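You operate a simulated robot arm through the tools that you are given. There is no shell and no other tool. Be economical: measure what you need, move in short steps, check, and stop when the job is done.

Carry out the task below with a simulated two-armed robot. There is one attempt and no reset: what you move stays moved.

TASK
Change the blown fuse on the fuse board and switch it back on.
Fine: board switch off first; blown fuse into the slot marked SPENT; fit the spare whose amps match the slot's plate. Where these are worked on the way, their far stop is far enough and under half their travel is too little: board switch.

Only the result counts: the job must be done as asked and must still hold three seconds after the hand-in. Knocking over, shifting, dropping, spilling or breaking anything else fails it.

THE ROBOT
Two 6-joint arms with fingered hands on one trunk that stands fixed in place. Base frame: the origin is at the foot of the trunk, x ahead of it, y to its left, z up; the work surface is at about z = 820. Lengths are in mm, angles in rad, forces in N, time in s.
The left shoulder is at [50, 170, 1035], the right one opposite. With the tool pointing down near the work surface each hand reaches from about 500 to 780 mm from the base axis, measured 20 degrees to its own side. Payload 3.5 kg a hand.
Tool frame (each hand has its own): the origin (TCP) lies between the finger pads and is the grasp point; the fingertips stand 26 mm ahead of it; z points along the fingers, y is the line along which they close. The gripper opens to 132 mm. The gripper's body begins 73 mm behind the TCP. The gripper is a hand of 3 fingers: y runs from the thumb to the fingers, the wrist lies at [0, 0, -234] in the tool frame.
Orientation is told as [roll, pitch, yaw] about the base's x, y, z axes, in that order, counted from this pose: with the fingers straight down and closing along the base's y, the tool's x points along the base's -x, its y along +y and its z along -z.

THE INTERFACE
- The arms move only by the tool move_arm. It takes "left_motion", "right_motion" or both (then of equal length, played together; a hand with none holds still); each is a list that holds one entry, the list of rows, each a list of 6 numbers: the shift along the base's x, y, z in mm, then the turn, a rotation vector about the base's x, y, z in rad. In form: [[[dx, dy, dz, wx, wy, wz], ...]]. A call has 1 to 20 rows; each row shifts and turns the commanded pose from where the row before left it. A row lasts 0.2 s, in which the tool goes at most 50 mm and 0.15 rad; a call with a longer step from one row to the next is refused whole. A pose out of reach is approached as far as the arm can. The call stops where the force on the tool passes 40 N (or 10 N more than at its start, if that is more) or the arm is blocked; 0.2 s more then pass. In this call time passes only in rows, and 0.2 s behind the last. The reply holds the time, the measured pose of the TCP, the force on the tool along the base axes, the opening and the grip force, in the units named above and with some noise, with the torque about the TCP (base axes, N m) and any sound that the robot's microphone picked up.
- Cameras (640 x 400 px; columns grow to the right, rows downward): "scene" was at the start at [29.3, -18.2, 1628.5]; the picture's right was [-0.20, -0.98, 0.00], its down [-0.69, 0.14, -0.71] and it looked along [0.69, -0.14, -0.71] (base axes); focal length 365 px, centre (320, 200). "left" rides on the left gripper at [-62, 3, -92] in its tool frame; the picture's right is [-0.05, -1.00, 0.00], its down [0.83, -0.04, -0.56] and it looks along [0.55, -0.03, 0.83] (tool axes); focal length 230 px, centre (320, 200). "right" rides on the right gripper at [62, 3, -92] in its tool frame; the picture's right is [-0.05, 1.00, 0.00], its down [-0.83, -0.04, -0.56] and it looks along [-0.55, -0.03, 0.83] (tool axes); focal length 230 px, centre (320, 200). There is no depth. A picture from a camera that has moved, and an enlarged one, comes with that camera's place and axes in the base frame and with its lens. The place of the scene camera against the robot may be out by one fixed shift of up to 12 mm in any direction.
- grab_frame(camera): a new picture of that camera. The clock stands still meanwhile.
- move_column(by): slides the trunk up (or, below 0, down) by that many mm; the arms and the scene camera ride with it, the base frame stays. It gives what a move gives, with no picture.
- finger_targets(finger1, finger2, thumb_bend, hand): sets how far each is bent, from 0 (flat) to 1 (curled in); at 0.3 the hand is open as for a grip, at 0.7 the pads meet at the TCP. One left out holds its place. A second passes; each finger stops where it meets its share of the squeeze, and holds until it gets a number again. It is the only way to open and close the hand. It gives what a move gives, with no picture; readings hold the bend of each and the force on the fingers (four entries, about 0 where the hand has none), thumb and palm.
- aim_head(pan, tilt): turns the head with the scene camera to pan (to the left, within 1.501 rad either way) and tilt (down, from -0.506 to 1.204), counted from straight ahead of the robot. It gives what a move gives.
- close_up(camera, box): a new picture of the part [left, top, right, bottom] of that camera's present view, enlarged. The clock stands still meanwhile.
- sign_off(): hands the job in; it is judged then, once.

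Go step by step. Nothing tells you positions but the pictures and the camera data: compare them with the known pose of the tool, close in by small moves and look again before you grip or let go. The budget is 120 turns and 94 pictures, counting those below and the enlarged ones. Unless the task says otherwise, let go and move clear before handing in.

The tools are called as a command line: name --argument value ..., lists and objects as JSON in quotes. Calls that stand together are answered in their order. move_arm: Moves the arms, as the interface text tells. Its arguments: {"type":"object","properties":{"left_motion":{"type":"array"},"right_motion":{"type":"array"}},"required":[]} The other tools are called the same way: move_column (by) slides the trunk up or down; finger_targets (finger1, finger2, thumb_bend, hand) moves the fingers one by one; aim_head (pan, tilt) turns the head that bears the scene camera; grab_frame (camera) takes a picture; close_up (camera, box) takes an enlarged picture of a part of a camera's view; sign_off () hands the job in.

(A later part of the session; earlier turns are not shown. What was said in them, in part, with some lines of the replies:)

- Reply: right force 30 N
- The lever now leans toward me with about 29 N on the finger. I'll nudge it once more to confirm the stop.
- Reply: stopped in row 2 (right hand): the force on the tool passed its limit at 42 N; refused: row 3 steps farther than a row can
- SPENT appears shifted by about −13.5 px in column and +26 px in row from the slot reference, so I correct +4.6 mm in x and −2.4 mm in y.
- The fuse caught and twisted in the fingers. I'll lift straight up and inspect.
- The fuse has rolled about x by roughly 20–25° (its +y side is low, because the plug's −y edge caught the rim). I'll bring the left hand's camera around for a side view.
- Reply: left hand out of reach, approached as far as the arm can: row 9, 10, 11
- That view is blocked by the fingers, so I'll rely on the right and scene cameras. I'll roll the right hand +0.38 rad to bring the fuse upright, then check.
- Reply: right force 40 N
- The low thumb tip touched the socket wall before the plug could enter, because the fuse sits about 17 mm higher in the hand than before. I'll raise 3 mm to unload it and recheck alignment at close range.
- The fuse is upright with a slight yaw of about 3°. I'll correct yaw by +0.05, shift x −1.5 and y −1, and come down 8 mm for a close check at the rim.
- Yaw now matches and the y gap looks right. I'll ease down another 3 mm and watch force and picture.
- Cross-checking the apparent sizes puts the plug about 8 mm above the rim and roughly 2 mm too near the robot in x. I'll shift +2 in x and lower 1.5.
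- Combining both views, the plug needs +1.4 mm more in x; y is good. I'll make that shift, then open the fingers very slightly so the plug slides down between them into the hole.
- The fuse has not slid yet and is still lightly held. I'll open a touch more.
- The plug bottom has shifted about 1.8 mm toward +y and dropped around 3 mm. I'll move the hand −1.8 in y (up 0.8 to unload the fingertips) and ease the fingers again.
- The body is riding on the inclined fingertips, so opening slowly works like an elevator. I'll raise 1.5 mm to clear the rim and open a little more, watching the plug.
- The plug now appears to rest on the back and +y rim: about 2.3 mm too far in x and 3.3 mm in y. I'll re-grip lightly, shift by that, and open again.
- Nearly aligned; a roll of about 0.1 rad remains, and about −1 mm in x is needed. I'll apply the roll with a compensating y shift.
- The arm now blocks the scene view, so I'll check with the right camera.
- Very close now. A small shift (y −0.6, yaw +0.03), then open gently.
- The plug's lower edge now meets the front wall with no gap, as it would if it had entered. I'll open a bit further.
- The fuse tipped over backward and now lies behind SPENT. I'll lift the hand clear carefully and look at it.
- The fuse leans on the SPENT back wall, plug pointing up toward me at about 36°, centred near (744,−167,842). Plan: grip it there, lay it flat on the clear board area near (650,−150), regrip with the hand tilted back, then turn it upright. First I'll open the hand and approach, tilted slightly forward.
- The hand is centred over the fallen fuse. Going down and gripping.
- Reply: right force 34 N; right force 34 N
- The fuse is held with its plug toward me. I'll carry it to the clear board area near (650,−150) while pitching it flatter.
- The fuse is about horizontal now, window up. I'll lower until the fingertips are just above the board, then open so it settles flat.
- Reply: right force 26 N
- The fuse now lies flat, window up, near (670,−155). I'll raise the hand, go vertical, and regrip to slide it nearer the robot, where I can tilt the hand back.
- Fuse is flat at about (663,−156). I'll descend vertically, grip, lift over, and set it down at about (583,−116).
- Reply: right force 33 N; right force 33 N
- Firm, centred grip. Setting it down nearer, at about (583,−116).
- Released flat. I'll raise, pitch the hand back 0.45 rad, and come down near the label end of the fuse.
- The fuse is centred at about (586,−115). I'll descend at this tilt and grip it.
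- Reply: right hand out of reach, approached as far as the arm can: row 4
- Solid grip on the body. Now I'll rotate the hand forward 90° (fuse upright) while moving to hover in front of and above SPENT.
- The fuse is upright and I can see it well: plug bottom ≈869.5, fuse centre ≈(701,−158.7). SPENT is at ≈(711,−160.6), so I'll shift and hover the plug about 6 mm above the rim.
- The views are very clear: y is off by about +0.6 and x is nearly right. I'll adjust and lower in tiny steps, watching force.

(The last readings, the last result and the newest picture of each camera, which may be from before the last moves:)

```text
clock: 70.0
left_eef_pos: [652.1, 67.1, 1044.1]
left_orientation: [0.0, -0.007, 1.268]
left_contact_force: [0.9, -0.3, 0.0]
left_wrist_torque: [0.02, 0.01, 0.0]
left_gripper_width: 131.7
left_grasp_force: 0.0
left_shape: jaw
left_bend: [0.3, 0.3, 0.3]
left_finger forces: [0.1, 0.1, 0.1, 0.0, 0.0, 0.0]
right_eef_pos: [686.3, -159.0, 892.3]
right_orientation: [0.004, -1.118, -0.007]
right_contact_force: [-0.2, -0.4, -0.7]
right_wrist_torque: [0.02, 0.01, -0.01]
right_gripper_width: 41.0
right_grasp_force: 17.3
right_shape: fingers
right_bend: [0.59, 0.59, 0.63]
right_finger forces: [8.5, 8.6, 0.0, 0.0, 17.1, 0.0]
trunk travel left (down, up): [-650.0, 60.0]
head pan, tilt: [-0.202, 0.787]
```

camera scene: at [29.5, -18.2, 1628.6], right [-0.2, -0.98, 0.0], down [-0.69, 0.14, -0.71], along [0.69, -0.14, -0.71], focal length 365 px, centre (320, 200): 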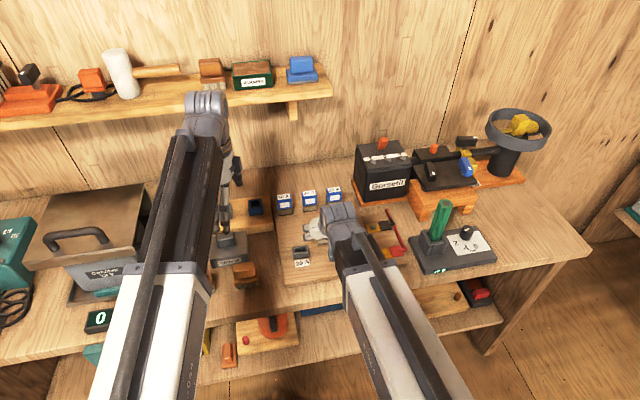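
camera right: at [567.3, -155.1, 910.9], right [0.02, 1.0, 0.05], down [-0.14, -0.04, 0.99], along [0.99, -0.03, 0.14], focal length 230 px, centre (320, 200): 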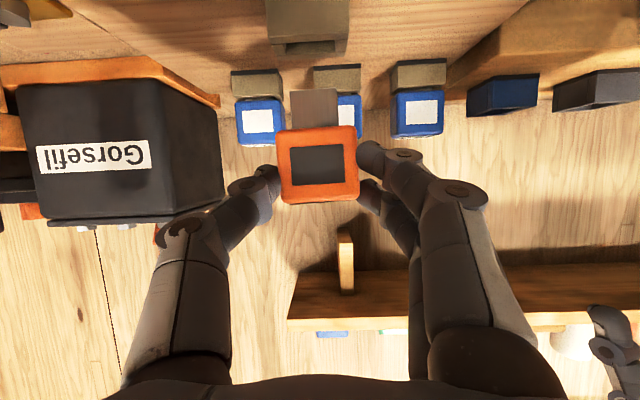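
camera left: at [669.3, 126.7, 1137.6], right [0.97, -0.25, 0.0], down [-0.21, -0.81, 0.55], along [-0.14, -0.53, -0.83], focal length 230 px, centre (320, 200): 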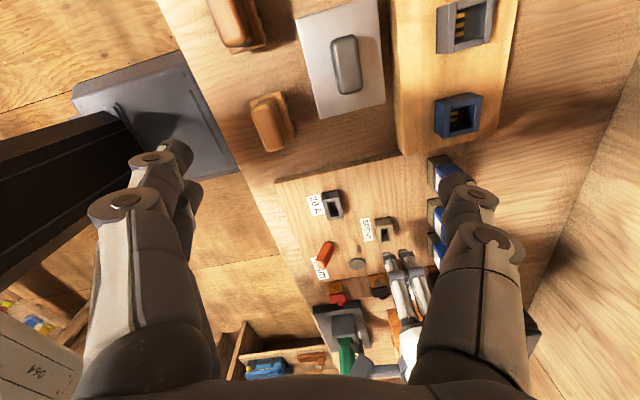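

move_arm --right_motion '[[[0, 0, -1.5, 0, 0, 0], [0, 0, -1.5, 0, 0, 0], [0, 0, -1.5, 0, 0, 0]]]'

close_up --camera "right" --box '[230, 30, 410, 142]'

```text
clock: 70.8
left_eef_pos: [652.3, 66.6, 1044.2]
left_orientation: [0.0, -0.006, 1.268]
left_contact_force: [0.5, -0.5, 1.1]
left_wrist_torque: [0.0, 0.01, 0.02]
left_gripper_width: 132.3
left_grasp_force: 0.0
left_shape: jaw
left_bend: [0.3, 0.3, 0.3]
left_finger forces: [0.1, 0.0, 0.1, 0.0, 0.1, 0.1]
right_eef_pos: [686.3, -159.1, 886.5]
right_orientation: [0.0, -1.119, -0.004]
right_contact_force: [-0.3, 0.6, -0.2]
right_wrist_torque: [-0.01, 0.03, 0.0]
right_gripper_width: 41.5
right_grasp_force: 17.1
right_shape: fingers
right_bend: [0.59, 0.59, 0.63]
right_finger forces: [8.4, 8.6, 0.0, 0.0, 17.1, 0.0]
trunk travel left (down, up): [-650.0, 60.0]
head pan, tilt: [-0.202, 0.787]
```

```text
3.56 times, centred on (320, 86) of right
camera zoom: at [576.8, -156.3, 872.0], right [0.02, 1.0, 0.05], down [-0.14, -0.04, 0.99], along [0.99, -0.03, 0.13], focal length 818 px, centre (320, 605)
```

zoom: 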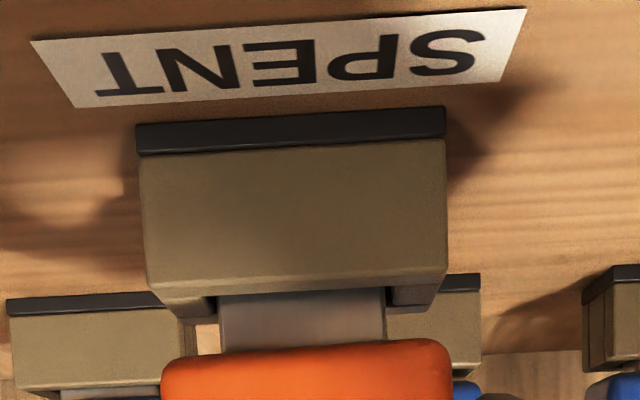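

The plug is going into the SPENT hole with no resistance. I'll continue down toward full seating.

move_arm --right_motion '[[[0, 0, -2, 0, 0, 0], [0, 0, -2, 0, 0, 0], [0, 0, -1.5, 0, 0, 0], [0, 0, -1.5, 0, 0, 0], [0, 0, -1.5, 0, 0, 0]]]'

```text
clock: 72.0
left_eef_pos: [651.5, 66.6, 1045.4]
left_orientation: [-0.001, -0.005, 1.268]
left_contact_force: [0.2, 0.2, 0.0]
left_wrist_torque: [0.01, -0.02, 0.0]
left_gripper_width: 131.8
left_grasp_force: 0.2
left_shape: jaw
left_bend: [0.3, 0.3, 0.3]
left_finger forces: [0.0, 0.0, 0.0, 0.0, 0.0, 0.0]
right_eef_pos: [686.8, -157.7, 879.9]
right_orientation: [0.002, -1.123, -0.003]
right_contact_force: [-2.8, -1.9, 12.1]
right_wrist_torque: [0.01, -0.18, -0.08]
right_gripper_width: 41.2
right_grasp_force: 18.0
right_shape: fingers
right_bend: [0.61, 0.6, 0.63]
right_finger forces: [8.5, 8.4, 0.0, 0.0, 18.6, 0.0]
trunk travel left (down, up): [-650.0, 60.0]
head pan, tilt: [-0.202, 0.787]
```

It meets resistance near full depth. I'll release, back out along the hand's axis, and check it.

finger_targets --hand "right" --finger1 0.48 --finger2 0.48 --thumb_bend 0.48

move_arm --right_motion '[[[-10, 0, 7, 0, 0, 0], [-25, 0, 18, 0, 0, 0], [-25, 0, 25, 0, 0.14, 0], [0, 0, 30, 0, 0.14, 0], [0, 0, 30, 0, 0.14, 0], [10, 0, 0, 0, 0.14, 0], [10, 0, 0, 0, 0.14, 0], [10, 0, 0, 0, 0.14, 0], [0, 0, 0, 0, 0.14, 0], [0, 0, 0, 0, 0.14, 0]]]'

grab_frame --camera "right"

```text
clock: 73.0
left_eef_pos: [651.6, 67.5, 1044.8]
left_orientation: [0.001, -0.005, 1.27]
left_contact_force: [0.3, 0.2, 0.1]
left_wrist_torque: [-0.03, 0.01, 0.02]
left_gripper_width: 131.7
left_grasp_force: 0.1
left_shape: jaw
left_bend: [0.3, 0.3, 0.3]
left_finger forces: [0.0, 0.1, 0.0, 0.1, 0.1, 0.0]
right_eef_pos: [687.8, -158.2, 879.5]
right_orientation: [0.002, -1.118, -0.004]
right_contact_force: [0.1, -0.4, -0.2]
right_wrist_torque: [0.01, 0.03, -0.02]
right_gripper_width: 73.8
right_grasp_force: 0.1
right_shape: fingers
right_bend: [0.48, 0.48, 0.48]
right_finger forces: [0.0, 0.1, 0.0, 0.0, 0.0, 0.0]
trunk travel left (down, up): [-650.0, 60.0]
head pan, tilt: [-0.202, 0.787]
```

```text
clock: 75.2
left_eef_pos: [652.5, 67.2, 1043.4]
left_orientation: [0.0, -0.006, 1.269]
left_contact_force: [0.3, -0.4, 0.8]
left_wrist_torque: [0.02, -0.02, 0.03]
left_gripper_width: 131.7
left_grasp_force: 0.0
left_shape: jaw
left_bend: [0.3, 0.3, 0.3]
left_finger forces: [0.0, 0.0, 0.0, 0.0, 0.0, 0.0]
right_eef_pos: [682.7, -158.0, 982.1]
right_orientation: [-0.003, 0.003, -0.001]
right_contact_force: [-1.1, 0.4, -0.6]
right_wrist_torque: [-0.03, -0.02, 0.03]
right_gripper_width: 73.9
right_grasp_force: 0.1
right_shape: fingers
right_bend: [0.48, 0.48, 0.48]
right_finger forces: [0.0, 0.0, 0.0, 0.0, 0.0, 0.1]
right hand out of reach, approached as far as the arm can: row 3
trunk travel left (down, up): [-650.0, 60.0]
head pan, tilt: [-0.202, 0.787]
```

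```text
6 pictures are left
camera right: at [621.8, -156.5, 1075.0], right [0.05, 1.0, 0.0], down [0.83, -0.04, 0.55], along [0.55, -0.03, -0.83], focal length 230 px, centre (320, 200)
```

right: 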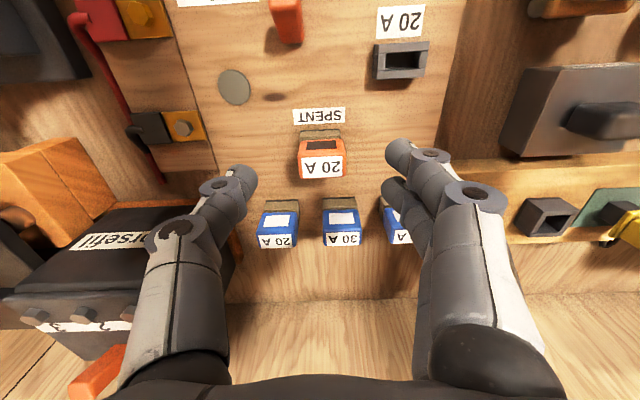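

The blown fuse stands in SPENT. I'll press lightly on its top with the closed hand to make sure it is fully seated.

finger_targets --hand "right" --finger1 0.7 --finger2 0.7 --thumb_bend 0.7

move_arm --right_motion '[[[29, -2, -20, 0, 0, 0], [0, 0, -35, 0, 0, 0], [0, 0, -8, 0, 0, 0], [0, 0, -3, 0, 0, 0], [0, 0, -2, 0, 0, 0], [0, 0, -2, 0, 0, 0]]]'

```text
clock: 76.2
left_eef_pos: [651.8, 66.4, 1044.6]
left_orientation: [-0.001, -0.006, 1.269]
left_contact_force: [0.2, -0.7, 0.0]
left_wrist_torque: [0.03, -0.06, 0.03]
left_gripper_width: 131.9
left_grasp_force: 0.0
left_shape: jaw
left_bend: [0.3, 0.3, 0.3]
left_finger forces: [0.0, 0.1, 0.0, 0.0, 0.1, 0.1]
right_eef_pos: [682.2, -159.3, 982.1]
right_orientation: [-0.002, 0.002, -0.001]
right_contact_force: [0.1, -0.2, 0.5]
right_wrist_torque: [0.01, -0.02, 0.01]
right_gripper_width: 6.2
right_grasp_force: 0.0
right_shape: fingers
right_bend: [0.7, 0.7, 0.7]
right_finger forces: [0.0, 0.0, 0.0, 0.0, 0.0, 0.0]
trunk travel left (down, up): [-650.0, 60.0]
head pan, tilt: [-0.202, 0.787]
```

```text
clock: 77.6
left_eef_pos: [654.3, 67.1, 1044.5]
left_orientation: [-0.001, -0.005, 1.27]
left_contact_force: [-0.3, 0.0, -0.3]
left_wrist_torque: [-0.02, -0.02, -0.02]
left_gripper_width: 131.8
left_grasp_force: 0.2
left_shape: jaw
left_bend: [0.3, 0.3, 0.3]
left_finger forces: [0.1, 0.0, 0.1, 0.0, 0.0, 0.0]
right_eef_pos: [711.1, -159.5, 912.0]
right_orientation: [-0.001, 0.002, 0.001]
right_contact_force: [-0.4, -0.1, 1.5]
right_wrist_torque: [-0.03, -0.03, 0.0]
right_gripper_width: 5.9
right_grasp_force: 0.4
right_shape: fingers
right_bend: [0.7, 0.7, 0.7]
right_finger forces: [0.1, 0.1, 0.1, 0.0, 0.7, 0.1]
trunk travel left (down, up): [-650.0, 60.0]
head pan, tilt: [-0.202, 0.787]
```

move_arm --right_motion '[[[0, 0, -2, 0, 0, 0], [0, 0, -2, 0, 0, 0], [0, 0, -1.5, 0, 0, 0]]]'

```text
clock: 78.4
left_eef_pos: [649.7, 67.3, 1046.5]
left_orientation: [-0.002, -0.005, 1.27]
left_contact_force: [0.1, 0.1, 1.1]
left_wrist_torque: [0.0, -0.02, -0.01]
left_gripper_width: 132.1
left_grasp_force: 0.1
left_shape: jaw
left_bend: [0.3, 0.3, 0.3]
left_finger forces: [0.1, 0.1, 0.0, 0.0, 0.0, 0.0]
right_eef_pos: [710.8, -159.9, 909.2]
right_orientation: [-0.001, -0.003, -0.001]
right_contact_force: [1.7, 0.2, 31.0]
right_wrist_torque: [-0.05, -0.09, 0.02]
right_gripper_width: 1.3
right_grasp_force: 15.6
right_shape: fingers
right_bend: [0.71, 0.71, 0.72]
right_finger forces: [7.6, 7.9, 0.0, 0.0, 16.0, 0.0]
trunk travel left (down, up): [-650.0, 60.0]
head pan, tilt: [-0.202, 0.787]
```

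The blown fuse is firmly seated (31 N at a solid stop). Next is the 20 A spare at about (801,−216): I'll rise, pitch forward 0.45, part-open, and hover over it.

move_arm --right_motion '[[[0, 0, 25, 0, 0, 0], [0, 0, 40, 0, 0, 0], [28, -19, 0, 0, -0.15, 0], [28, -19, 0, 0, -0.15, 0], [28, -18, 0, 0, -0.15, 0], [0, 0, -30, 0, 0, 0]]]'

finger_targets --hand "right" --finger1 0.51 --finger2 0.51 --thumb_bend 0.51

grab_frame --camera "right"

```text
clock: 79.8
left_eef_pos: [652.2, 66.2, 1044.1]
left_orientation: [0.0, -0.005, 1.269]
left_contact_force: [-0.1, -0.3, 0.5]
left_wrist_torque: [0.03, -0.01, 0.04]
left_gripper_width: 132.2
left_grasp_force: 0.1
left_shape: jaw
left_bend: [0.3, 0.3, 0.3]
left_finger forces: [0.0, 0.0, 0.0, 0.1, 0.1, 0.0]
right_eef_pos: [796.2, -216.4, 940.5]
right_orientation: [0.0, -0.447, -0.002]
right_contact_force: [1.0, -0.1, -0.5]
right_wrist_torque: [-0.01, 0.03, 0.01]
right_gripper_width: 4.8
right_grasp_force: 0.0
right_shape: fingers
right_bend: [0.7, 0.7, 0.7]
right_finger forces: [0.0, 0.1, 0.1, 0.0, 0.0, 0.1]
trunk travel left (down, up): [-650.0, 60.0]
head pan, tilt: [-0.202, 0.787]
```

```text
clock: 80.8
left_eef_pos: [653.0, 66.9, 1043.7]
left_orientation: [-0.001, -0.005, 1.27]
left_contact_force: [0.0, 0.4, 0.4]
left_wrist_torque: [0.02, 0.03, 0.03]
left_gripper_width: 131.8
left_grasp_force: 0.1
left_shape: jaw
left_bend: [0.3, 0.3, 0.3]
left_finger forces: [0.1, 0.0, 0.1, 0.1, 0.0, 0.0]
right_eef_pos: [795.8, -216.0, 942.0]
right_orientation: [0.0, -0.449, -0.003]
right_contact_force: [-0.2, 0.0, -0.4]
right_wrist_torque: [-0.02, -0.03, -0.01]
right_gripper_width: 63.6
right_grasp_force: 0.1
right_shape: fingers
right_bend: [0.51, 0.51, 0.51]
right_finger forces: [0.0, 0.0, 0.0, 0.1, 0.0, 0.1]
trunk travel left (down, up): [-650.0, 60.0]
head pan, tilt: [-0.202, 0.787]
```

```text
5 pictures are left
camera right: at [701.1, -213.8, 997.5], right [0.05, 1.0, 0.02], down [0.51, -0.04, 0.86], along [0.86, -0.03, -0.51], focal length 230 px, centre (320, 200)
```

right: 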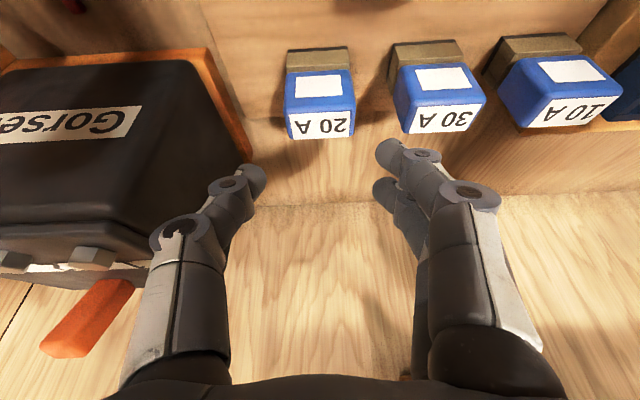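

The spare is at (801.5,−216.3), well centred. Descending and gripping.

move_arm --right_motion '[[[-1, -0.3, -30, 0, 0, 0], [0, 0, -18, 0, 0, 0], [0, 0, -8, 0, 0, 0], [0, 0, -4, 0, 0, 0], [0, 0, 0, 0, 0, 0]]]'

finger_targets --hand "right" --finger1 0.7 --finger2 0.7 --thumb_bend 0.7

```text
clock: 82.0
left_eef_pos: [652.0, 67.8, 1044.8]
left_orientation: [0.0, -0.005, 1.269]
left_contact_force: [-0.2, 0.4, -0.9]
left_wrist_torque: [-0.02, -0.03, 0.01]
left_gripper_width: 131.9
left_grasp_force: 0.1
left_shape: jaw
left_bend: [0.3, 0.3, 0.3]
left_finger forces: [0.1, 0.0, 0.0, 0.0, 0.0, 0.0]
right_eef_pos: [792.9, -215.0, 882.1]
right_orientation: [0.0, -0.449, -0.001]
right_contact_force: [-0.4, 0.8, 0.2]
right_wrist_torque: [0.0, 0.0, 0.01]
right_gripper_width: 63.9
right_grasp_force: 0.1
right_shape: fingers
right_bend: [0.51, 0.51, 0.51]
right_finger forces: [0.0, 0.1, 0.0, 0.0, 0.0, 0.0]
trunk travel left (down, up): [-650.0, 60.0]
head pan, tilt: [-0.202, 0.787]
```

```text
clock: 83.0
left_eef_pos: [651.6, 66.5, 1045.5]
left_orientation: [0.0, -0.005, 1.269]
left_contact_force: [-0.4, 0.7, -0.2]
left_wrist_torque: [-0.02, -0.02, -0.02]
left_gripper_width: 131.7
left_grasp_force: 0.1
left_shape: jaw
left_bend: [0.3, 0.3, 0.3]
left_finger forces: [0.0, 0.1, 0.0, 0.0, 0.1, 0.0]
right_eef_pos: [793.4, -215.4, 882.1]
right_orientation: [-0.001, -0.449, -0.002]
right_contact_force: [0.2, 0.3, 0.2]
right_wrist_torque: [0.01, 0.02, -0.03]
right_gripper_width: 41.5
right_grasp_force: 16.4
right_shape: fingers
right_bend: [0.59, 0.6, 0.62]
right_finger forces: [8.6, 8.2, 0.0, 0.1, 16.7, 0.0]
trunk travel left (down, up): [-650.0, 60.0]
head pan, tilt: [-0.202, 0.787]
```

Firm, undisturbed grip. I'll pull it straight up, carry it high over to the 20 A slot, and hover about 10 mm above.

move_arm --right_motion '[[[0, 0, 4, 0, 0, 0], [0, 0, 8, 0, 0, 0], [0, 0, 18, 0, 0, 0], [0, 0, 30, 0, 0, 0], [0, 0, 30, 0, 0, 0], [-33.1, 26, 0, 0, 0, 0], [-33.1, 26, 0, 0, 0, 0], [-33.1, 26, 0, 0, 0, 0], [-33.1, 26, 0, 0, 0, 0], [-33, 25.9, 0, 0, 0, 0], [0, 0, -30, 0, 0, 0], [0, 0, -20, 0, 0, 0], [0, 0, -8, 0, 0, 0], [0, 0, 0, 0, 0, 0]]]'

close_up --camera "right" --box '[220, 40, 420, 165]'

```text
clock: 86.0
left_eef_pos: [653.1, 66.8, 1043.6]
left_orientation: [-0.001, -0.006, 1.269]
left_contact_force: [0.2, 1.0, 0.5]
left_wrist_torque: [-0.02, -0.05, -0.02]
left_gripper_width: 132.0
left_grasp_force: 0.0
left_shape: jaw
left_bend: [0.3, 0.3, 0.3]
left_finger forces: [0.0, 0.1, 0.0, 0.0, 0.1, 0.0]
right_eef_pos: [628.0, -85.4, 913.2]
right_orientation: [-0.001, -0.449, 0.001]
right_contact_force: [1.1, -0.1, -0.3]
right_wrist_torque: [-0.03, -0.01, 0.0]
right_gripper_width: 41.5
right_grasp_force: 16.6
right_shape: fingers
right_bend: [0.6, 0.6, 0.62]
right_finger forces: [8.4, 8.1, 0.1, 0.1, 16.7, 0.0]
trunk travel left (down, up): [-650.0, 60.0]
head pan, tilt: [-0.202, 0.787]
```

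```text
3.20 times, centred on (320, 102) of right
camera zoom: at [533.4, -83.5, 969.1], right [0.05, 1.0, 0.02], down [0.51, -0.04, 0.86], along [0.86, -0.03, -0.51], focal length 736 px, centre (320, 512)
```

zoom: 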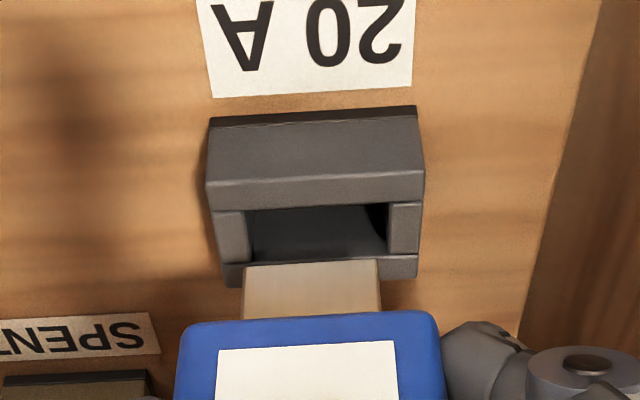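

The plug and slot are both clear: y needs +1.5, while x is less certain. One scene close-up comparing this fuse's label with the seated blown fuse's label will settle x.

close_up --camera "scene" --box '[288, 207, 336, 237]'

```text
13.33 times, centred on (312, 222) of scene
camera zoom: at [29.4, -18.2, 1628.5], right [-0.2, -0.98, 0.0], down [-0.69, 0.14, -0.71], along [0.69, -0.14, -0.71], focal length 4869 px, centre (427, -93)
```

zoom: 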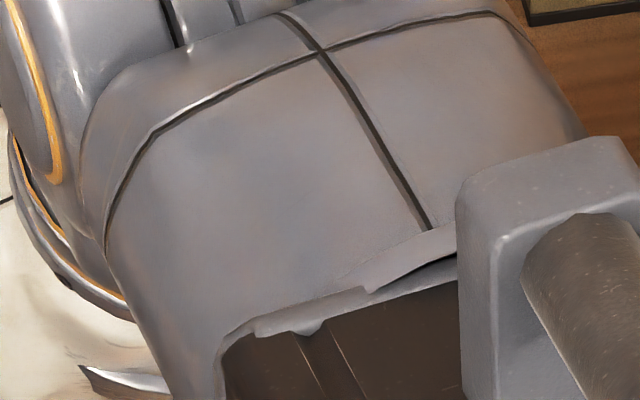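

The left arm blocks that view. I'll use touch instead: apply y +1.5 and x −1.3, then lower in small steps while watching force; any contact height will tell me the exact geometry.

move_arm --right_motion '[[[-1.3, 1.5, 0, 0, 0, 0], [0, 0, -5, 0, 0, 0], [0, 0, -3, 0, 0, 0], [0, 0, -1, 0, 0, 0], [0, 0, 0, 0, 0, 0]]]'

move_arm --right_motion '[[[0, 0, -1, 0, 0, 0], [0, 0, -0.7, 0, 0, 0]]]'

move_arm --right_motion '[[[0, 0, -0.7, 0, 0, 0]]]'

```text
clock: 87.2
left_eef_pos: [652.4, 68.1, 1043.9]
left_orientation: [-0.001, -0.005, 1.269]
left_contact_force: [-0.1, 0.6, -0.2]
left_wrist_torque: [-0.01, -0.02, 0.0]
left_gripper_width: 131.8
left_grasp_force: 0.1
left_shape: jaw
left_bend: [0.3, 0.3, 0.3]
left_finger forces: [0.0, 0.1, 0.1, 0.1, 0.0, 0.0]
right_eef_pos: [626.3, -85.5, 903.2]
right_orientation: [-0.002, -0.448, -0.002]
right_contact_force: [-0.1, 0.7, 0.3]
right_wrist_torque: [-0.02, 0.02, -0.01]
right_gripper_width: 41.4
right_grasp_force: 16.2
right_shape: fingers
right_bend: [0.6, 0.6, 0.62]
right_finger forces: [8.4, 8.1, 0.0, 0.0, 16.6, 0.0]
trunk travel left (down, up): [-650.0, 60.0]
head pan, tilt: [-0.202, 0.787]
```

```text
clock: 87.8
left_eef_pos: [651.5, 67.5, 1045.4]
left_orientation: [0.001, -0.005, 1.268]
left_contact_force: [-0.2, -0.3, 0.4]
left_wrist_torque: [-0.01, -0.03, 0.01]
left_gripper_width: 131.8
left_grasp_force: 0.1
left_shape: jaw
left_bend: [0.3, 0.3, 0.3]
left_finger forces: [0.0, 0.0, 0.0, 0.1, 0.1, 0.0]
right_eef_pos: [626.2, -84.5, 903.1]
right_orientation: [-0.003, -0.448, -0.002]
right_contact_force: [0.5, 0.5, -0.3]
right_wrist_torque: [-0.01, 0.01, 0.0]
right_gripper_width: 41.4
right_grasp_force: 16.7
right_shape: fingers
right_bend: [0.6, 0.6, 0.62]
right_finger forces: [8.4, 8.0, 0.0, 0.1, 16.7, 0.0]
trunk travel left (down, up): [-650.0, 60.0]
head pan, tilt: [-0.202, 0.787]
```

```text
clock: 88.2
left_eef_pos: [651.1, 67.6, 1045.7]
left_orientation: [0.0, -0.006, 1.27]
left_contact_force: [0.4, -0.7, 1.2]
left_wrist_torque: [-0.01, 0.01, 0.0]
left_gripper_width: 132.0
left_grasp_force: 0.0
left_shape: jaw
left_bend: [0.3, 0.3, 0.3]
left_finger forces: [0.1, 0.0, 0.1, 0.0, 0.0, 0.0]
right_eef_pos: [627.1, -85.3, 900.5]
right_orientation: [0.0, -0.449, -0.003]
right_contact_force: [-0.2, -0.3, -0.9]
right_wrist_torque: [-0.01, -0.02, 0.01]
right_gripper_width: 41.3
right_grasp_force: 16.7
right_shape: fingers
right_bend: [0.6, 0.6, 0.62]
right_finger forces: [8.3, 8.2, 0.0, 0.0, 16.7, 0.1]
trunk travel left (down, up): [-650.0, 60.0]
head pan, tilt: [-0.202, 0.787]
```

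No contact yet; continuing in small steps.

move_arm --right_motion '[[[0, 0, -0.7, 0, 0, 0]]]'

move_arm --right_motion '[[[0, 0, -0.7, 0, 0, 0]]]'

move_arm --right_motion '[[[0, 0, -0.7, 0, 0, 0]]]'

```text
clock: 88.6
left_eef_pos: [651.4, 68.5, 1044.4]
left_orientation: [0.0, -0.008, 1.269]
left_contact_force: [-0.1, 0.4, 0.3]
left_wrist_torque: [0.01, 0.0, -0.04]
left_gripper_width: 132.2
left_grasp_force: 0.1
left_shape: jaw
left_bend: [0.3, 0.3, 0.3]
left_finger forces: [0.0, 0.1, 0.0, 0.0, 0.0, 0.0]
right_eef_pos: [627.0, -84.1, 901.7]
right_orientation: [0.001, -0.449, -0.001]
right_contact_force: [-0.2, -0.2, -1.0]
right_wrist_torque: [0.0, -0.02, -0.01]
right_gripper_width: 41.4
right_grasp_force: 16.3
right_shape: fingers
right_bend: [0.6, 0.6, 0.62]
right_finger forces: [8.4, 8.1, 0.1, 0.1, 16.7, 0.1]
trunk travel left (down, up): [-650.0, 60.0]
head pan, tilt: [-0.202, 0.787]
```

```text
clock: 89.0
left_eef_pos: [652.8, 66.4, 1043.8]
left_orientation: [0.001, -0.006, 1.269]
left_contact_force: [-1.1, -1.3, -0.7]
left_wrist_torque: [0.05, 0.03, -0.05]
left_gripper_width: 132.0
left_grasp_force: 0.1
left_shape: jaw
left_bend: [0.3, 0.3, 0.3]
left_finger forces: [0.0, 0.1, 0.0, 0.0, 0.0, 0.0]
right_eef_pos: [626.3, -84.7, 900.3]
right_orientation: [-0.002, -0.449, -0.001]
right_contact_force: [1.5, 0.2, -0.8]
right_wrist_torque: [0.01, 0.0, -0.01]
right_gripper_width: 41.4
right_grasp_force: 16.3
right_shape: fingers
right_bend: [0.6, 0.6, 0.62]
right_finger forces: [8.5, 8.1, 0.1, 0.0, 16.7, 0.1]
trunk travel left (down, up): [-650.0, 60.0]
head pan, tilt: [-0.202, 0.787]
```

```text
clock: 89.4
left_eef_pos: [652.0, 67.0, 1044.5]
left_orientation: [0.001, -0.005, 1.27]
left_contact_force: [0.6, -0.6, -0.5]
left_wrist_torque: [-0.02, -0.01, 0.03]
left_gripper_width: 131.8
left_grasp_force: 0.0
left_shape: jaw
left_bend: [0.3, 0.3, 0.3]
left_finger forces: [0.0, 0.0, 0.0, 0.0, 0.0, 0.0]
right_eef_pos: [625.6, -83.7, 899.2]
right_orientation: [-0.001, -0.447, -0.002]
right_contact_force: [-0.3, -1.0, -0.5]
right_wrist_torque: [0.02, -0.01, 0.01]
right_gripper_width: 41.5
right_grasp_force: 16.5
right_shape: fingers
right_bend: [0.6, 0.6, 0.62]
right_finger forces: [8.4, 8.1, 0.0, 0.0, 16.7, 0.0]
trunk travel left (down, up): [-650.0, 60.0]
head pan, tilt: [-0.202, 0.787]
```

move_arm --right_motion '[[[0, 0, -0.7, 0, 0, 0], [0, 0, -0.5, 0, 0, 0]]]'

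move_arm --right_motion '[[[0, 0, -0.7, 0, 0, 0], [0, 0, -0.5, 0, 0, 0]]]'

move_arm --right_motion '[[[0, 0, -0.7, 0, 0, 0], [0, 0, -0.5, 0, 0, 0]]]'

```text
clock: 90.0
left_eef_pos: [652.9, 67.5, 1043.1]
left_orientation: [-0.001, -0.004, 1.269]
left_contact_force: [0.4, -0.4, -0.9]
left_wrist_torque: [0.0, -0.04, 0.01]
left_gripper_width: 131.9
left_grasp_force: 0.0
left_shape: jaw
left_bend: [0.3, 0.3, 0.3]
left_finger forces: [0.1, 0.0, 0.1, 0.0, 0.1, 0.0]
right_eef_pos: [627.5, -84.3, 899.5]
right_orientation: [0.001, -0.449, -0.002]
right_contact_force: [1.0, 0.4, 0.0]
right_wrist_torque: [0.0, -0.03, -0.01]
right_gripper_width: 41.4
right_grasp_force: 16.7
right_shape: fingers
right_bend: [0.6, 0.6, 0.62]
right_finger forces: [8.5, 8.1, 0.0, 0.0, 16.7, 0.1]
trunk travel left (down, up): [-650.0, 60.0]
head pan, tilt: [-0.202, 0.787]
```

```text
clock: 90.6
left_eef_pos: [651.0, 66.4, 1044.7]
left_orientation: [0.0, -0.007, 1.269]
left_contact_force: [-0.7, 0.1, 1.2]
left_wrist_torque: [-0.01, -0.01, 0.0]
left_gripper_width: 131.9
left_grasp_force: 0.1
left_shape: jaw
left_bend: [0.3, 0.3, 0.3]
left_finger forces: [0.0, 0.0, 0.0, 0.1, 0.0, 0.0]
right_eef_pos: [627.5, -83.9, 898.5]
right_orientation: [-0.003, -0.452, -0.002]
right_contact_force: [0.9, -0.7, 4.5]
right_wrist_torque: [-0.04, -0.02, 0.02]
right_gripper_width: 41.3
right_grasp_force: 17.3
right_shape: fingers
right_bend: [0.6, 0.6, 0.63]
right_finger forces: [8.8, 8.7, 0.0, 0.1, 17.3, 0.0]
trunk travel left (down, up): [-650.0, 60.0]
head pan, tilt: [-0.202, 0.787]
```

```text
clock: 91.2
left_eef_pos: [651.2, 67.4, 1045.3]
left_orientation: [0.0, -0.006, 1.269]
left_contact_force: [-0.3, 0.5, 0.5]
left_wrist_torque: [-0.02, 0.03, 0.02]
left_gripper_width: 131.7
left_grasp_force: 0.0
left_shape: jaw
left_bend: [0.3, 0.3, 0.3]
left_finger forces: [0.0, 0.0, 0.0, 0.0, 0.0, 0.0]
right_eef_pos: [627.1, -84.9, 899.6]
right_orientation: [-0.001, -0.453, -0.003]
right_contact_force: [2.6, 1.2, 12.1]
right_wrist_torque: [-0.03, -0.16, 0.05]
right_gripper_width: 41.3
right_grasp_force: 18.5
right_shape: fingers
right_bend: [0.6, 0.6, 0.63]
right_finger forces: [9.6, 9.4, 0.0, 0.0, 18.0, 0.1]
trunk travel left (down, up): [-650.0, 60.0]
head pan, tilt: [-0.202, 0.787]
```

Contact came at 16.6 mm above seat height, which fixes the plug height: the plug's front edge is catching the front wall, so x should go back +1.25. I'll raise 2.5 mm, shift and retry.

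move_arm --right_motion '[[[0, 0, 2.5, 0, 0, 0], [1.25, 0, 0, 0, 0, 0], [0, 0, 0, 0, 0, 0], [0, 0, -1, 0, 0, 0], [0, 0, -1, 0, 0, 0]]]'

move_arm --right_motion '[[[0, 0, -0.7, 0, 0, 0], [0, 0, -0.5, 0, 0, 0]]]'

```text
clock: 92.4
left_eef_pos: [652.6, 67.5, 1045.1]
left_orientation: [0.0, -0.005, 1.27]
left_contact_force: [0.6, 0.5, -0.5]
left_wrist_torque: [0.01, 0.0, 0.03]
left_gripper_width: 132.0
left_grasp_force: 0.0
left_shape: jaw
left_bend: [0.3, 0.3, 0.3]
left_finger forces: [0.0, 0.0, 0.0, 0.1, 0.0, 0.0]
right_eef_pos: [628.1, -83.6, 897.2]
right_orientation: [-0.001, -0.45, -0.003]
right_contact_force: [0.8, 0.3, 7.6]
right_wrist_torque: [-0.07, -0.02, 0.02]
right_gripper_width: 41.4
right_grasp_force: 18.3
right_shape: fingers
right_bend: [0.6, 0.6, 0.63]
right_finger forces: [9.6, 8.8, 0.1, 0.0, 17.9, 0.1]
trunk travel left (down, up): [-650.0, 60.0]
head pan, tilt: [-0.202, 0.787]
```

```text
clock: 93.0
left_eef_pos: [651.6, 67.6, 1046.2]
left_orientation: [-0.001, -0.004, 1.27]
left_contact_force: [0.2, -1.3, 0.1]
left_wrist_torque: [0.02, 0.01, 0.02]
left_gripper_width: 132.1
left_grasp_force: 0.0
left_shape: jaw
left_bend: [0.3, 0.3, 0.3]
left_finger forces: [0.1, 0.0, 0.0, 0.0, 0.1, 0.0]
right_eef_pos: [628.8, -85.3, 897.1]
right_orientation: [0.0, -0.454, -0.002]
right_contact_force: [2.5, 0.8, 18.7]
right_wrist_torque: [-0.01, -0.14, 0.04]
right_gripper_width: 40.7
right_grasp_force: 19.8
right_shape: fingers
right_bend: [0.6, 0.6, 0.63]
right_finger forces: [10.8, 10.0, 0.0, 0.0, 18.5, 0.0]
trunk travel left (down, up): [-650.0, 60.0]
head pan, tilt: [-0.202, 0.787]
```

Still touching. I'll back off to 1.5 mm above the rim and take one close picture, where parallax is minimal.

move_arm --right_motion '[[[0, 0, 2, 0, 0, 0], [0, 0, 2, 0, 0, 0], [0, 0, 0, 0, 0, 0]]]'

close_up --camera "right" --box '[270, 90, 370, 152]'

```text
clock: 93.8
left_eef_pos: [652.4, 66.6, 1046.0]
left_orientation: [-0.002, -0.006, 1.27]
left_contact_force: [0.2, -0.2, -0.1]
left_wrist_torque: [0.02, 0.01, 0.0]
left_gripper_width: 132.1
left_grasp_force: 0.2
left_shape: jaw
left_bend: [0.3, 0.3, 0.3]
left_finger forces: [0.0, 0.0, 0.0, 0.0, 0.0, 0.0]
right_eef_pos: [628.3, -85.6, 898.9]
right_orientation: [-0.002, -0.446, -0.001]
right_contact_force: [0.0, -0.5, 0.4]
right_wrist_torque: [-0.02, -0.02, 0.03]
right_gripper_width: 41.1
right_grasp_force: 18.0
right_shape: fingers
right_bend: [0.6, 0.6, 0.63]
right_finger forces: [9.7, 8.0, 0.0, 0.1, 17.8, 0.0]
trunk travel left (down, up): [-650.0, 60.0]
head pan, tilt: [-0.202, 0.787]
```

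```text
6.40 times, centred on (320, 121) of right
camera zoom: at [533.6, -82.6, 955.1], right [0.05, 1.0, 0.02], down [0.51, -0.04, 0.86], along [0.86, -0.03, -0.51], focal length 1472 px, centre (320, 706)
```

zoom: 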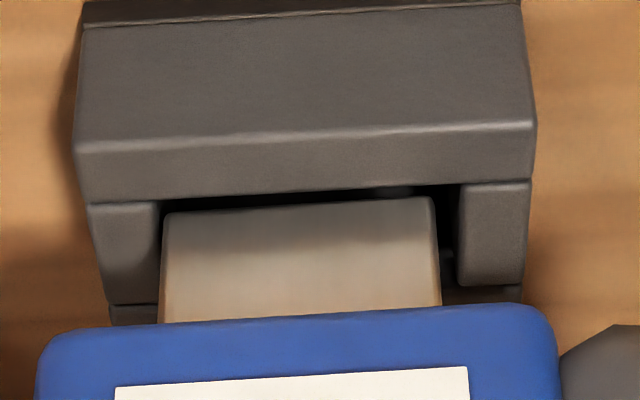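

Now it's clear: the plug needs +0.9 mm in y and about +0.8 mm in x. Applying and lowering.

move_arm --right_motion '[[[0.8, 0.9, 0, 0, 0, 0], [0, 0, 0, 0, 0, 0], [0, 0, -1, 0, 0, 0], [0, 0, -1, 0, 0, 0], [0, 0, -1, 0, 0, 0]]]'

move_arm --right_motion '[[[0, 0, -0.7, 0, 0, 0], [0, 0, -0.5, 0, 0, 0]]]'

```text
clock: 95.0
left_eef_pos: [652.2, 66.8, 1045.0]
left_orientation: [-0.001, -0.005, 1.268]
left_contact_force: [0.8, 0.4, -1.0]
left_wrist_torque: [-0.03, -0.05, 0.04]
left_gripper_width: 131.7
left_grasp_force: 0.0
left_shape: jaw
left_bend: [0.3, 0.3, 0.3]
left_finger forces: [0.1, 0.0, 0.0, 0.0, 0.0, 0.0]
right_eef_pos: [629.1, -82.5, 896.4]
right_orientation: [-0.002, -0.45, -0.001]
right_contact_force: [-0.5, 0.1, 0.5]
right_wrist_torque: [0.02, 0.02, 0.03]
right_gripper_width: 41.2
right_grasp_force: 17.8
right_shape: fingers
right_bend: [0.6, 0.6, 0.63]
right_finger forces: [9.6, 8.0, 0.0, 0.0, 17.7, 0.1]
trunk travel left (down, up): [-650.0, 60.0]
head pan, tilt: [-0.202, 0.787]
```

```text
clock: 95.6
left_eef_pos: [652.3, 66.6, 1044.8]
left_orientation: [-0.001, -0.003, 1.27]
left_contact_force: [-0.7, 0.2, 0.0]
left_wrist_torque: [0.0, 0.01, 0.03]
left_gripper_width: 132.1
left_grasp_force: 0.0
left_shape: jaw
left_bend: [0.3, 0.3, 0.3]
left_finger forces: [0.0, 0.2, 0.0, 0.1, 0.0, 0.1]
right_eef_pos: [630.0, -83.4, 896.6]
right_orientation: [-0.001, -0.448, -0.001]
right_contact_force: [-0.3, 0.0, -0.1]
right_wrist_torque: [0.0, -0.01, -0.01]
right_gripper_width: 41.5
right_grasp_force: 17.5
right_shape: fingers
right_bend: [0.6, 0.6, 0.63]
right_finger forces: [9.5, 8.0, 0.0, 0.0, 17.7, 0.0]
trunk travel left (down, up): [-650.0, 60.0]
head pan, tilt: [-0.202, 0.787]
```

No contact where it touched before, so the plug has entered. Continuing down.

move_arm --right_motion '[[[0, 0, -1.3, 0, 0, 0], [0, 0, -1.3, 0, 0, 0], [0, 0, -1.3, 0, 0, 0]]]'

move_arm --right_motion '[[[0, 0, -1.5, 0, 0, 0], [0, 0, -1.5, 0, 0, 0], [0, 0, -1.5, 0, 0, 0]]]'

```text
clock: 96.4
left_eef_pos: [651.0, 67.6, 1044.7]
left_orientation: [-0.001, -0.005, 1.269]
left_contact_force: [-0.1, -0.4, 0.4]
left_wrist_torque: [-0.03, 0.0, 0.0]
left_gripper_width: 131.8
left_grasp_force: 0.1
left_shape: jaw
left_bend: [0.3, 0.3, 0.3]
left_finger forces: [0.1, 0.0, 0.0, 0.0, 0.0, 0.0]
right_eef_pos: [629.1, -83.4, 891.6]
right_orientation: [0.001, -0.448, -0.002]
right_contact_force: [0.2, -0.1, -1.1]
right_wrist_torque: [0.01, -0.01, 0.0]
right_gripper_width: 41.2
right_grasp_force: 18.0
right_shape: fingers
right_bend: [0.6, 0.6, 0.63]
right_finger forces: [9.6, 7.9, 0.0, 0.0, 17.7, 0.0]
trunk travel left (down, up): [-650.0, 60.0]
head pan, tilt: [-0.202, 0.787]
```

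```text
clock: 97.2
left_eef_pos: [652.4, 65.7, 1044.5]
left_orientation: [-0.001, -0.005, 1.268]
left_contact_force: [0.0, 1.1, -0.1]
left_wrist_torque: [0.03, -0.04, 0.01]
left_gripper_width: 132.0
left_grasp_force: 0.1
left_shape: jaw
left_bend: [0.3, 0.3, 0.3]
left_finger forces: [0.1, 0.0, 0.1, 0.0, 0.0, 0.0]
right_eef_pos: [629.7, -83.2, 885.7]
right_orientation: [-0.002, -0.449, -0.001]
right_contact_force: [0.0, 0.1, -0.1]
right_wrist_torque: [0.02, 0.04, 0.03]
right_gripper_width: 41.2
right_grasp_force: 18.0
right_shape: fingers
right_bend: [0.6, 0.6, 0.63]
right_finger forces: [9.6, 7.9, 0.0, 0.0, 17.7, 0.1]
trunk travel left (down, up): [-650.0, 60.0]
head pan, tilt: [-0.202, 0.787]
```

Going in freely. Finishing the stroke to the seat.

move_arm --right_motion '[[[0, 0, -1.5, 0, 0, 0], [0, 0, -1.5, 0, 0, 0], [0, 0, -1.5, 0, 0, 0]]]'

move_arm --right_motion '[[[0, 0, -1.2, 0, 0, 0], [0, 0, -1, 0, 0, 0]]]'

```text
clock: 98.0
left_eef_pos: [651.8, 66.5, 1045.5]
left_orientation: [0.0, -0.006, 1.268]
left_contact_force: [0.1, -0.6, 0.1]
left_wrist_torque: [-0.02, 0.01, 0.01]
left_gripper_width: 132.2
left_grasp_force: 0.0
left_shape: jaw
left_bend: [0.3, 0.3, 0.3]
left_finger forces: [0.0, 0.0, 0.1, 0.0, 0.1, 0.1]
right_eef_pos: [629.4, -83.3, 881.5]
right_orientation: [-0.001, -0.449, 0.0]
right_contact_force: [0.3, 0.2, -0.4]
right_wrist_torque: [0.02, -0.01, -0.03]
right_gripper_width: 41.2
right_grasp_force: 18.5
right_shape: fingers
right_bend: [0.6, 0.6, 0.63]
right_finger forces: [9.5, 8.1, 0.1, 0.0, 17.8, 0.0]
trunk travel left (down, up): [-650.0, 60.0]
head pan, tilt: [-0.202, 0.787]
```

```text
clock: 98.6
left_eef_pos: [652.2, 67.8, 1045.6]
left_orientation: [0.0, -0.006, 1.269]
left_contact_force: [0.0, 0.3, 0.3]
left_wrist_torque: [0.0, 0.02, -0.05]
left_gripper_width: 132.1
left_grasp_force: 0.1
left_shape: jaw
left_bend: [0.3, 0.3, 0.3]
left_finger forces: [0.0, 0.0, 0.0, 0.1, 0.1, 0.0]
right_eef_pos: [629.6, -83.1, 879.9]
right_orientation: [-0.002, -0.449, -0.003]
right_contact_force: [0.9, -0.4, 3.3]
right_wrist_torque: [-0.04, 0.0, 0.01]
right_gripper_width: 41.3
right_grasp_force: 17.9
right_shape: fingers
right_bend: [0.6, 0.6, 0.63]
right_finger forces: [9.4, 8.2, 0.0, 0.0, 17.9, 0.0]
trunk travel left (down, up): [-650.0, 60.0]
head pan, tilt: [-0.202, 0.787]
```

Seat reached. I'll release, rise, close the hand and press the top to confirm it is fully home.

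finger_targets --hand "right" --finger1 0.49 --finger2 0.49 --thumb_bend 0.49

move_arm --right_motion '[[[-4, 0, 9, 0, 0, 0], [-10, 0, 22, 0, 0, 0], [-8, 0, 35, 0, 0.15, 0], [12, 0, 0, 0, 0.15, 0], [16, -1, 0, 0, 0.15, 0]]]'

finger_targets --hand "right" --finger1 0.7 --finger2 0.7 --thumb_bend 0.7

move_arm --right_motion '[[[0, 0, -20, 0, 0, 0], [0, 0, -9, 0, 0, 0], [0, 0, -3, 0, 0, 0], [0, 0, -2, 0, 0, 0], [0, 0, -2, 0, 0, 0]]]'

```text
clock: 99.6
left_eef_pos: [652.4, 67.8, 1044.5]
left_orientation: [-0.001, -0.006, 1.269]
left_contact_force: [0.6, -0.7, 0.4]
left_wrist_torque: [-0.01, 0.04, 0.03]
left_gripper_width: 131.9
left_grasp_force: 0.1
left_shape: jaw
left_bend: [0.3, 0.3, 0.3]
left_finger forces: [0.0, 0.0, 0.0, 0.0, 0.1, 0.0]
right_eef_pos: [629.0, -82.8, 880.5]
right_orientation: [-0.001, -0.449, -0.003]
right_contact_force: [-0.1, 0.3, -0.2]
right_wrist_torque: [0.01, 0.02, 0.01]
right_gripper_width: 70.3
right_grasp_force: 0.0
right_shape: fingers
right_bend: [0.49, 0.49, 0.49]
right_finger forces: [0.1, 0.1, 0.0, 0.0, 0.0, 0.0]
trunk travel left (down, up): [-650.0, 60.0]
head pan, tilt: [-0.202, 0.787]
```

```text
clock: 100.8
left_eef_pos: [652.0, 66.9, 1044.4]
left_orientation: [0.0, -0.005, 1.27]
left_contact_force: [-0.4, -0.1, -0.6]
left_wrist_torque: [0.0, 0.0, 0.0]
left_gripper_width: 132.0
left_grasp_force: 0.0
left_shape: jaw
left_bend: [0.3, 0.3, 0.3]
left_finger forces: [0.0, 0.0, 0.0, 0.0, 0.0, 0.0]
right_eef_pos: [635.2, -86.3, 946.3]
right_orientation: [-0.001, 0.002, -0.001]
right_contact_force: [-0.5, -0.6, -0.4]
right_wrist_torque: [0.02, -0.01, 0.01]
right_gripper_width: 70.4
right_grasp_force: 0.0
right_shape: fingers
right_bend: [0.49, 0.49, 0.49]
right_finger forces: [0.0, 0.0, 0.1, 0.0, 0.0, 0.0]
trunk travel left (down, up): [-650.0, 60.0]
head pan, tilt: [-0.202, 0.787]
```

```text
clock: 101.8
left_eef_pos: [651.6, 67.0, 1045.6]
left_orientation: [0.0, -0.006, 1.27]
left_contact_force: [-0.2, -0.4, 0.2]
left_wrist_torque: [-0.02, 0.02, -0.02]
left_gripper_width: 132.1
left_grasp_force: 0.1
left_shape: jaw
left_bend: [0.3, 0.3, 0.3]
left_finger forces: [0.0, 0.1, 0.1, 0.1, 0.1, 0.0]
right_eef_pos: [634.5, -85.4, 946.8]
right_orientation: [-0.002, 0.002, -0.001]
right_contact_force: [0.0, 0.1, 0.5]
right_wrist_torque: [0.01, 0.0, 0.02]
right_gripper_width: 6.5
right_grasp_force: 0.0
right_shape: fingers
right_bend: [0.7, 0.7, 0.7]
right_finger forces: [0.0, 0.0, 0.0, 0.0, 0.0, 0.1]
trunk travel left (down, up): [-650.0, 60.0]
head pan, tilt: [-0.202, 0.787]
```

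```text
clock: 103.0
left_eef_pos: [652.4, 66.9, 1045.4]
left_orientation: [0.0, -0.005, 1.269]
left_contact_force: [0.4, -0.5, 0.1]
left_wrist_torque: [0.0, 0.04, 0.01]
left_gripper_width: 132.0
left_grasp_force: 0.1
left_shape: jaw
left_bend: [0.3, 0.3, 0.3]
left_finger forces: [0.0, 0.0, 0.0, 0.0, 0.1, 0.0]
right_eef_pos: [634.3, -85.5, 912.2]
right_orientation: [-0.002, 0.0, 0.0]
right_contact_force: [0.9, -0.5, 10.0]
right_wrist_torque: [-0.06, 0.01, -0.04]
right_gripper_width: 4.8
right_grasp_force: 4.8
right_shape: fingers
right_bend: [0.7, 0.7, 0.7]
right_finger forces: [2.1, 2.0, 0.1, 0.0, 5.7, 0.0]
trunk travel left (down, up): [-650.0, 60.0]
head pan, tilt: [-0.202, 0.787]
```

move_arm --right_motion '[[[0, 0, -1.2, 0, 0, 0], [0, 0, -1, 0, 0, 0]]]'

```text
clock: 103.6
left_eef_pos: [650.9, 67.3, 1046.7]
left_orientation: [-0.001, -0.006, 1.269]
left_contact_force: [0.5, 0.2, 1.1]
left_wrist_torque: [0.01, 0.01, -0.01]
left_gripper_width: 132.0
left_grasp_force: 0.1
left_shape: jaw
left_bend: [0.3, 0.3, 0.3]
left_finger forces: [0.0, 0.1, 0.0, 0.0, 0.0, 0.1]
right_eef_pos: [633.9, -84.0, 910.3]
right_orientation: [-0.001, -0.002, -0.002]
right_contact_force: [0.2, 0.9, 24.8]
right_wrist_torque: [-0.02, 0.03, -0.02]
right_gripper_width: 1.8
right_grasp_force: 13.1
right_shape: fingers
right_bend: [0.71, 0.71, 0.71]
right_finger forces: [6.3, 6.0, 0.1, 0.0, 12.7, 0.0]
trunk travel left (down, up): [-650.0, 60.0]
head pan, tilt: [-0.202, 0.787]
```

Both fuses are seated. Now the switch: I'll go to the robot side of the lever and push it away from me.

move_arm --right_motion '[[[0, 0, 15, 0, 0, 0], [0, 0, 40, 0, 0, 0], [-30, -36, 0, 0, 0, 0], [-30, -35, 0, 0, 0, 0], [-31, -35, 0, 0, 0, 0], [0, 0, -40, 0, 0, 0], [0, 0, -30, 0, 0, 0], [0, 0, -16, 0, 0, 0], [0, 0, 0, 0, 0, 0]]]'

move_arm --right_motion '[[[8, 0, 0, 0, 0, 0], [8, 0, 0, 0, 0, 0], [6, 0, 0, 0, 0, 0], [6, 0, 0, 0, 0, 0], [6, 0, 0, 0, 0, 0], [5, 0, 0, 0, 0, 0]]]'

```text
clock: 105.6
left_eef_pos: [653.2, 67.8, 1045.2]
left_orientation: [-0.001, -0.004, 1.27]
left_contact_force: [0.3, 0.4, 0.3]
left_wrist_torque: [0.0, 0.0, -0.01]
left_gripper_width: 131.9
left_grasp_force: 0.1
left_shape: jaw
left_bend: [0.3, 0.3, 0.3]
left_finger forces: [0.1, 0.0, 0.0, 0.0, 0.0, 0.0]
right_eef_pos: [543.8, -188.2, 876.6]
right_orientation: [-0.002, 0.003, -0.002]
right_contact_force: [-0.2, -0.6, -1.4]
right_wrist_torque: [0.01, -0.01, -0.02]
right_gripper_width: 5.1
right_grasp_force: 0.0
right_shape: fingers
right_bend: [0.7, 0.7, 0.7]
right_finger forces: [0.0, 0.0, 0.0, 0.1, 0.0, 0.0]
trunk travel left (down, up): [-650.0, 60.0]
head pan, tilt: [-0.202, 0.787]
```

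```text
clock: 107.0
left_eef_pos: [652.6, 67.6, 1045.1]
left_orientation: [0.001, -0.005, 1.268]
left_contact_force: [0.2, 1.3, 0.3]
left_wrist_torque: [0.0, 0.01, -0.03]
left_gripper_width: 131.9
left_grasp_force: 0.1
left_shape: jaw
left_bend: [0.3, 0.3, 0.3]
left_finger forces: [0.0, 0.0, 0.1, 0.0, 0.1, 0.1]
right_eef_pos: [583.9, -190.6, 877.2]
right_orientation: [-0.002, 0.002, -0.001]
right_contact_force: [-0.3, 0.9, -0.3]
right_wrist_torque: [0.0, 0.02, -0.02]
right_gripper_width: 5.0
right_grasp_force: 0.1
right_shape: fingers
right_bend: [0.7, 0.7, 0.7]
right_finger forces: [0.0, 0.1, 0.0, 0.0, 0.0, 0.0]
trunk travel left (down, up): [-650.0, 60.0]
head pan, tilt: [-0.202, 0.787]
```

move_arm --right_motion '[[[5, 0, 0, 0, 0, 0], [5, 0, 0, 0, 0, 0], [4, 0, 0, 0, 0, 0], [4, 0, 0, 0, 0, 0]]]'

```text
clock: 108.0
left_eef_pos: [651.7, 66.7, 1045.3]
left_orientation: [-0.001, -0.005, 1.269]
left_contact_force: [0.7, 0.3, -0.7]
left_wrist_torque: [-0.01, -0.02, -0.01]
left_gripper_width: 132.0
left_grasp_force: 0.0
left_shape: jaw
left_bend: [0.3, 0.3, 0.3]
left_finger forces: [0.0, 0.0, 0.0, 0.1, 0.1, 0.0]
right_eef_pos: [599.6, -190.0, 877.4]
right_orientation: [-0.002, 0.005, 0.0]
right_contact_force: [-13.0, -0.2, 1.8]
right_wrist_torque: [0.06, 0.27, 0.13]
right_gripper_width: 5.3
right_grasp_force: 6.5
right_shape: fingers
right_bend: [0.7, 0.7, 0.7]
right_finger forces: [0.1, 12.7, 0.0, 0.1, 0.0, 0.1]
trunk travel left (down, up): [-650.0, 60.0]
head pan, tilt: [-0.202, 0.787]
```

move_arm --right_motion '[[[2, 0, 0, 0, 0, 0], [1.5, 0, 0, 0, 0, 0]]]'

move_arm --right_motion '[[[-20, 0, 0, 0, 0, 0], [-35, 0, 10, 0, 0, 0], [0, 0, 45, 0, 0, 0], [0, 0, 45, 0, 0, 0]]]'

grab_frame --camera "right"

```text
clock: 108.6
left_eef_pos: [648.7, 66.0, 1045.6]
left_orientation: [-0.001, -0.005, 1.269]
left_contact_force: [0.8, -0.7, 1.2]
left_wrist_torque: [0.02, -0.01, 0.03]
left_gripper_width: 131.9
left_grasp_force: 0.1
left_shape: jaw
left_bend: [0.3, 0.3, 0.3]
left_finger forces: [0.1, 0.1, 0.0, 0.0, 0.0, 0.0]
right_eef_pos: [599.4, -190.1, 877.7]
right_orientation: [-0.003, 0.007, -0.001]
right_contact_force: [-31.6, 1.1, 6.3]
right_wrist_torque: [0.06, 0.73, 0.2]
right_gripper_width: 5.1
right_grasp_force: 15.3
right_shape: fingers
right_bend: [0.7, 0.71, 0.7]
right_finger forces: [0.0, 30.8, 0.0, 0.0, 0.1, 0.1]
trunk travel left (down, up): [-650.0, 60.0]
head pan, tilt: [-0.202, 0.787]
```

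```text
clock: 109.6
left_eef_pos: [651.3, 66.5, 1044.5]
left_orientation: [0.0, -0.005, 1.269]
left_contact_force: [0.5, 0.2, 0.3]
left_wrist_torque: [-0.01, -0.03, -0.05]
left_gripper_width: 131.9
left_grasp_force: 0.1
left_shape: jaw
left_bend: [0.3, 0.3, 0.3]
left_finger forces: [0.0, 0.0, 0.0, 0.0, 0.0, 0.0]
right_eef_pos: [548.8, -190.9, 977.7]
right_orientation: [-0.002, 0.0, -0.003]
right_contact_force: [0.3, 0.3, 0.6]
right_wrist_torque: [-0.01, 0.01, -0.06]
right_gripper_width: 5.1
right_grasp_force: 0.0
right_shape: fingers
right_bend: [0.7, 0.7, 0.7]
right_finger forces: [0.0, 0.0, 0.0, 0.0, 0.0, 0.1]
trunk travel left (down, up): [-650.0, 60.0]
head pan, tilt: [-0.202, 0.787]
```

```text
1 pictures are left
camera right: at [487.8, -188.0, 1070.2], right [0.05, 1.0, 0.0], down [0.83, -0.04, 0.55], along [0.55, -0.03, -0.83], focal length 230 px, centre (320, 200)
```

right: 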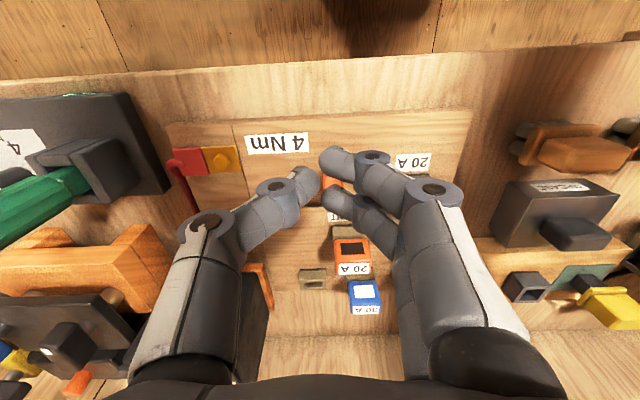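

The lever hit its far stop. I'll open the hand, move clear to the earlier overview position, and use the last picture to verify.

move_arm --right_motion '[[[-3, 17, 10, 0, 0, 0], [-3, 17, 10, 0, 0, 0], [-2, 17, 10, 0, 0, 0]]]'

finger_targets --hand "right" --finger1 0.3 --finger2 0.3 --thumb_bend 0.3

close_up --camera "right" --box '[210, 120, 434, 260]'

```text
clock: 110.4
left_eef_pos: [652.5, 66.5, 1044.1]
left_orientation: [0.0, -0.005, 1.269]
left_contact_force: [0.1, 0.8, 0.3]
left_wrist_torque: [0.0, 0.0, 0.0]
left_gripper_width: 131.7
left_grasp_force: 0.1
left_shape: jaw
left_bend: [0.3, 0.3, 0.3]
left_finger forces: [0.0, 0.1, 0.1, 0.0, 0.1, 0.1]
right_eef_pos: [540.7, -136.4, 1007.2]
right_orientation: [-0.002, 0.001, -0.002]
right_contact_force: [-0.2, -0.9, -0.5]
right_wrist_torque: [-0.03, -0.02, -0.02]
right_gripper_width: 4.9
right_grasp_force: 0.1
right_shape: fingers
right_bend: [0.7, 0.7, 0.7]
right_finger forces: [0.1, 0.0, 0.0, 0.0, 0.0, 0.0]
trunk travel left (down, up): [-650.0, 60.0]
head pan, tilt: [-0.202, 0.787]
```

```text
clock: 111.4
left_eef_pos: [651.2, 68.2, 1044.6]
left_orientation: [-0.001, -0.006, 1.27]
left_contact_force: [-0.5, 0.6, 0.3]
left_wrist_torque: [0.0, 0.0, -0.03]
left_gripper_width: 132.0
left_grasp_force: 0.0
left_shape: jaw
left_bend: [0.3, 0.3, 0.3]
left_finger forces: [0.1, 0.0, 0.1, 0.1, 0.1, 0.0]
right_eef_pos: [540.1, -138.7, 1005.3]
right_orientation: [-0.001, 0.003, -0.002]
right_contact_force: [-0.3, 0.3, -0.3]
right_wrist_torque: [0.01, -0.01, -0.01]
right_gripper_width: 134.0
right_grasp_force: 0.0
right_shape: fingers
right_bend: [0.3, 0.3, 0.3]
right_finger forces: [0.0, 0.0, 0.0, 0.0, 0.1, 0.0]
trunk travel left (down, up): [-650.0, 60.0]
head pan, tilt: [-0.202, 0.787]
```

```text
2.86 times, centred on (322, 190) of right
camera zoom: at [480.1, -136.1, 1099.1], right [0.05, 1.0, 0.0], down [0.83, -0.04, 0.55], along [0.55, -0.03, -0.83], focal length 657 px, centre (314, 229)
```

zoom: 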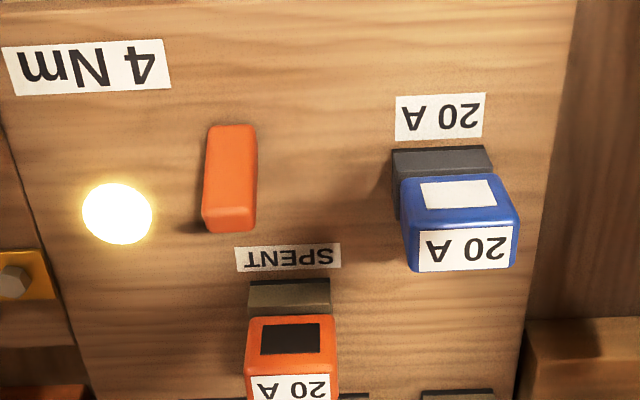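

The lamp is lit, the 20 A spare is in the slot, the blown fuse is in SPENT, and the switch is on. Handing in.

sign_off

```text
The job is handed in.
```

The fuse is changed: the 20 A spare is in the slot, the blown fuse is in SPENT, and the board switch is back on with the lamp lit.

The blown fuse tipped over behind the SPENT slot on the first try, and I picked it up and seated it. I also pressed on the SPENT slot with about 34 N while recovering it. The last picture, which covers only the board, shows nothing else disturbed.
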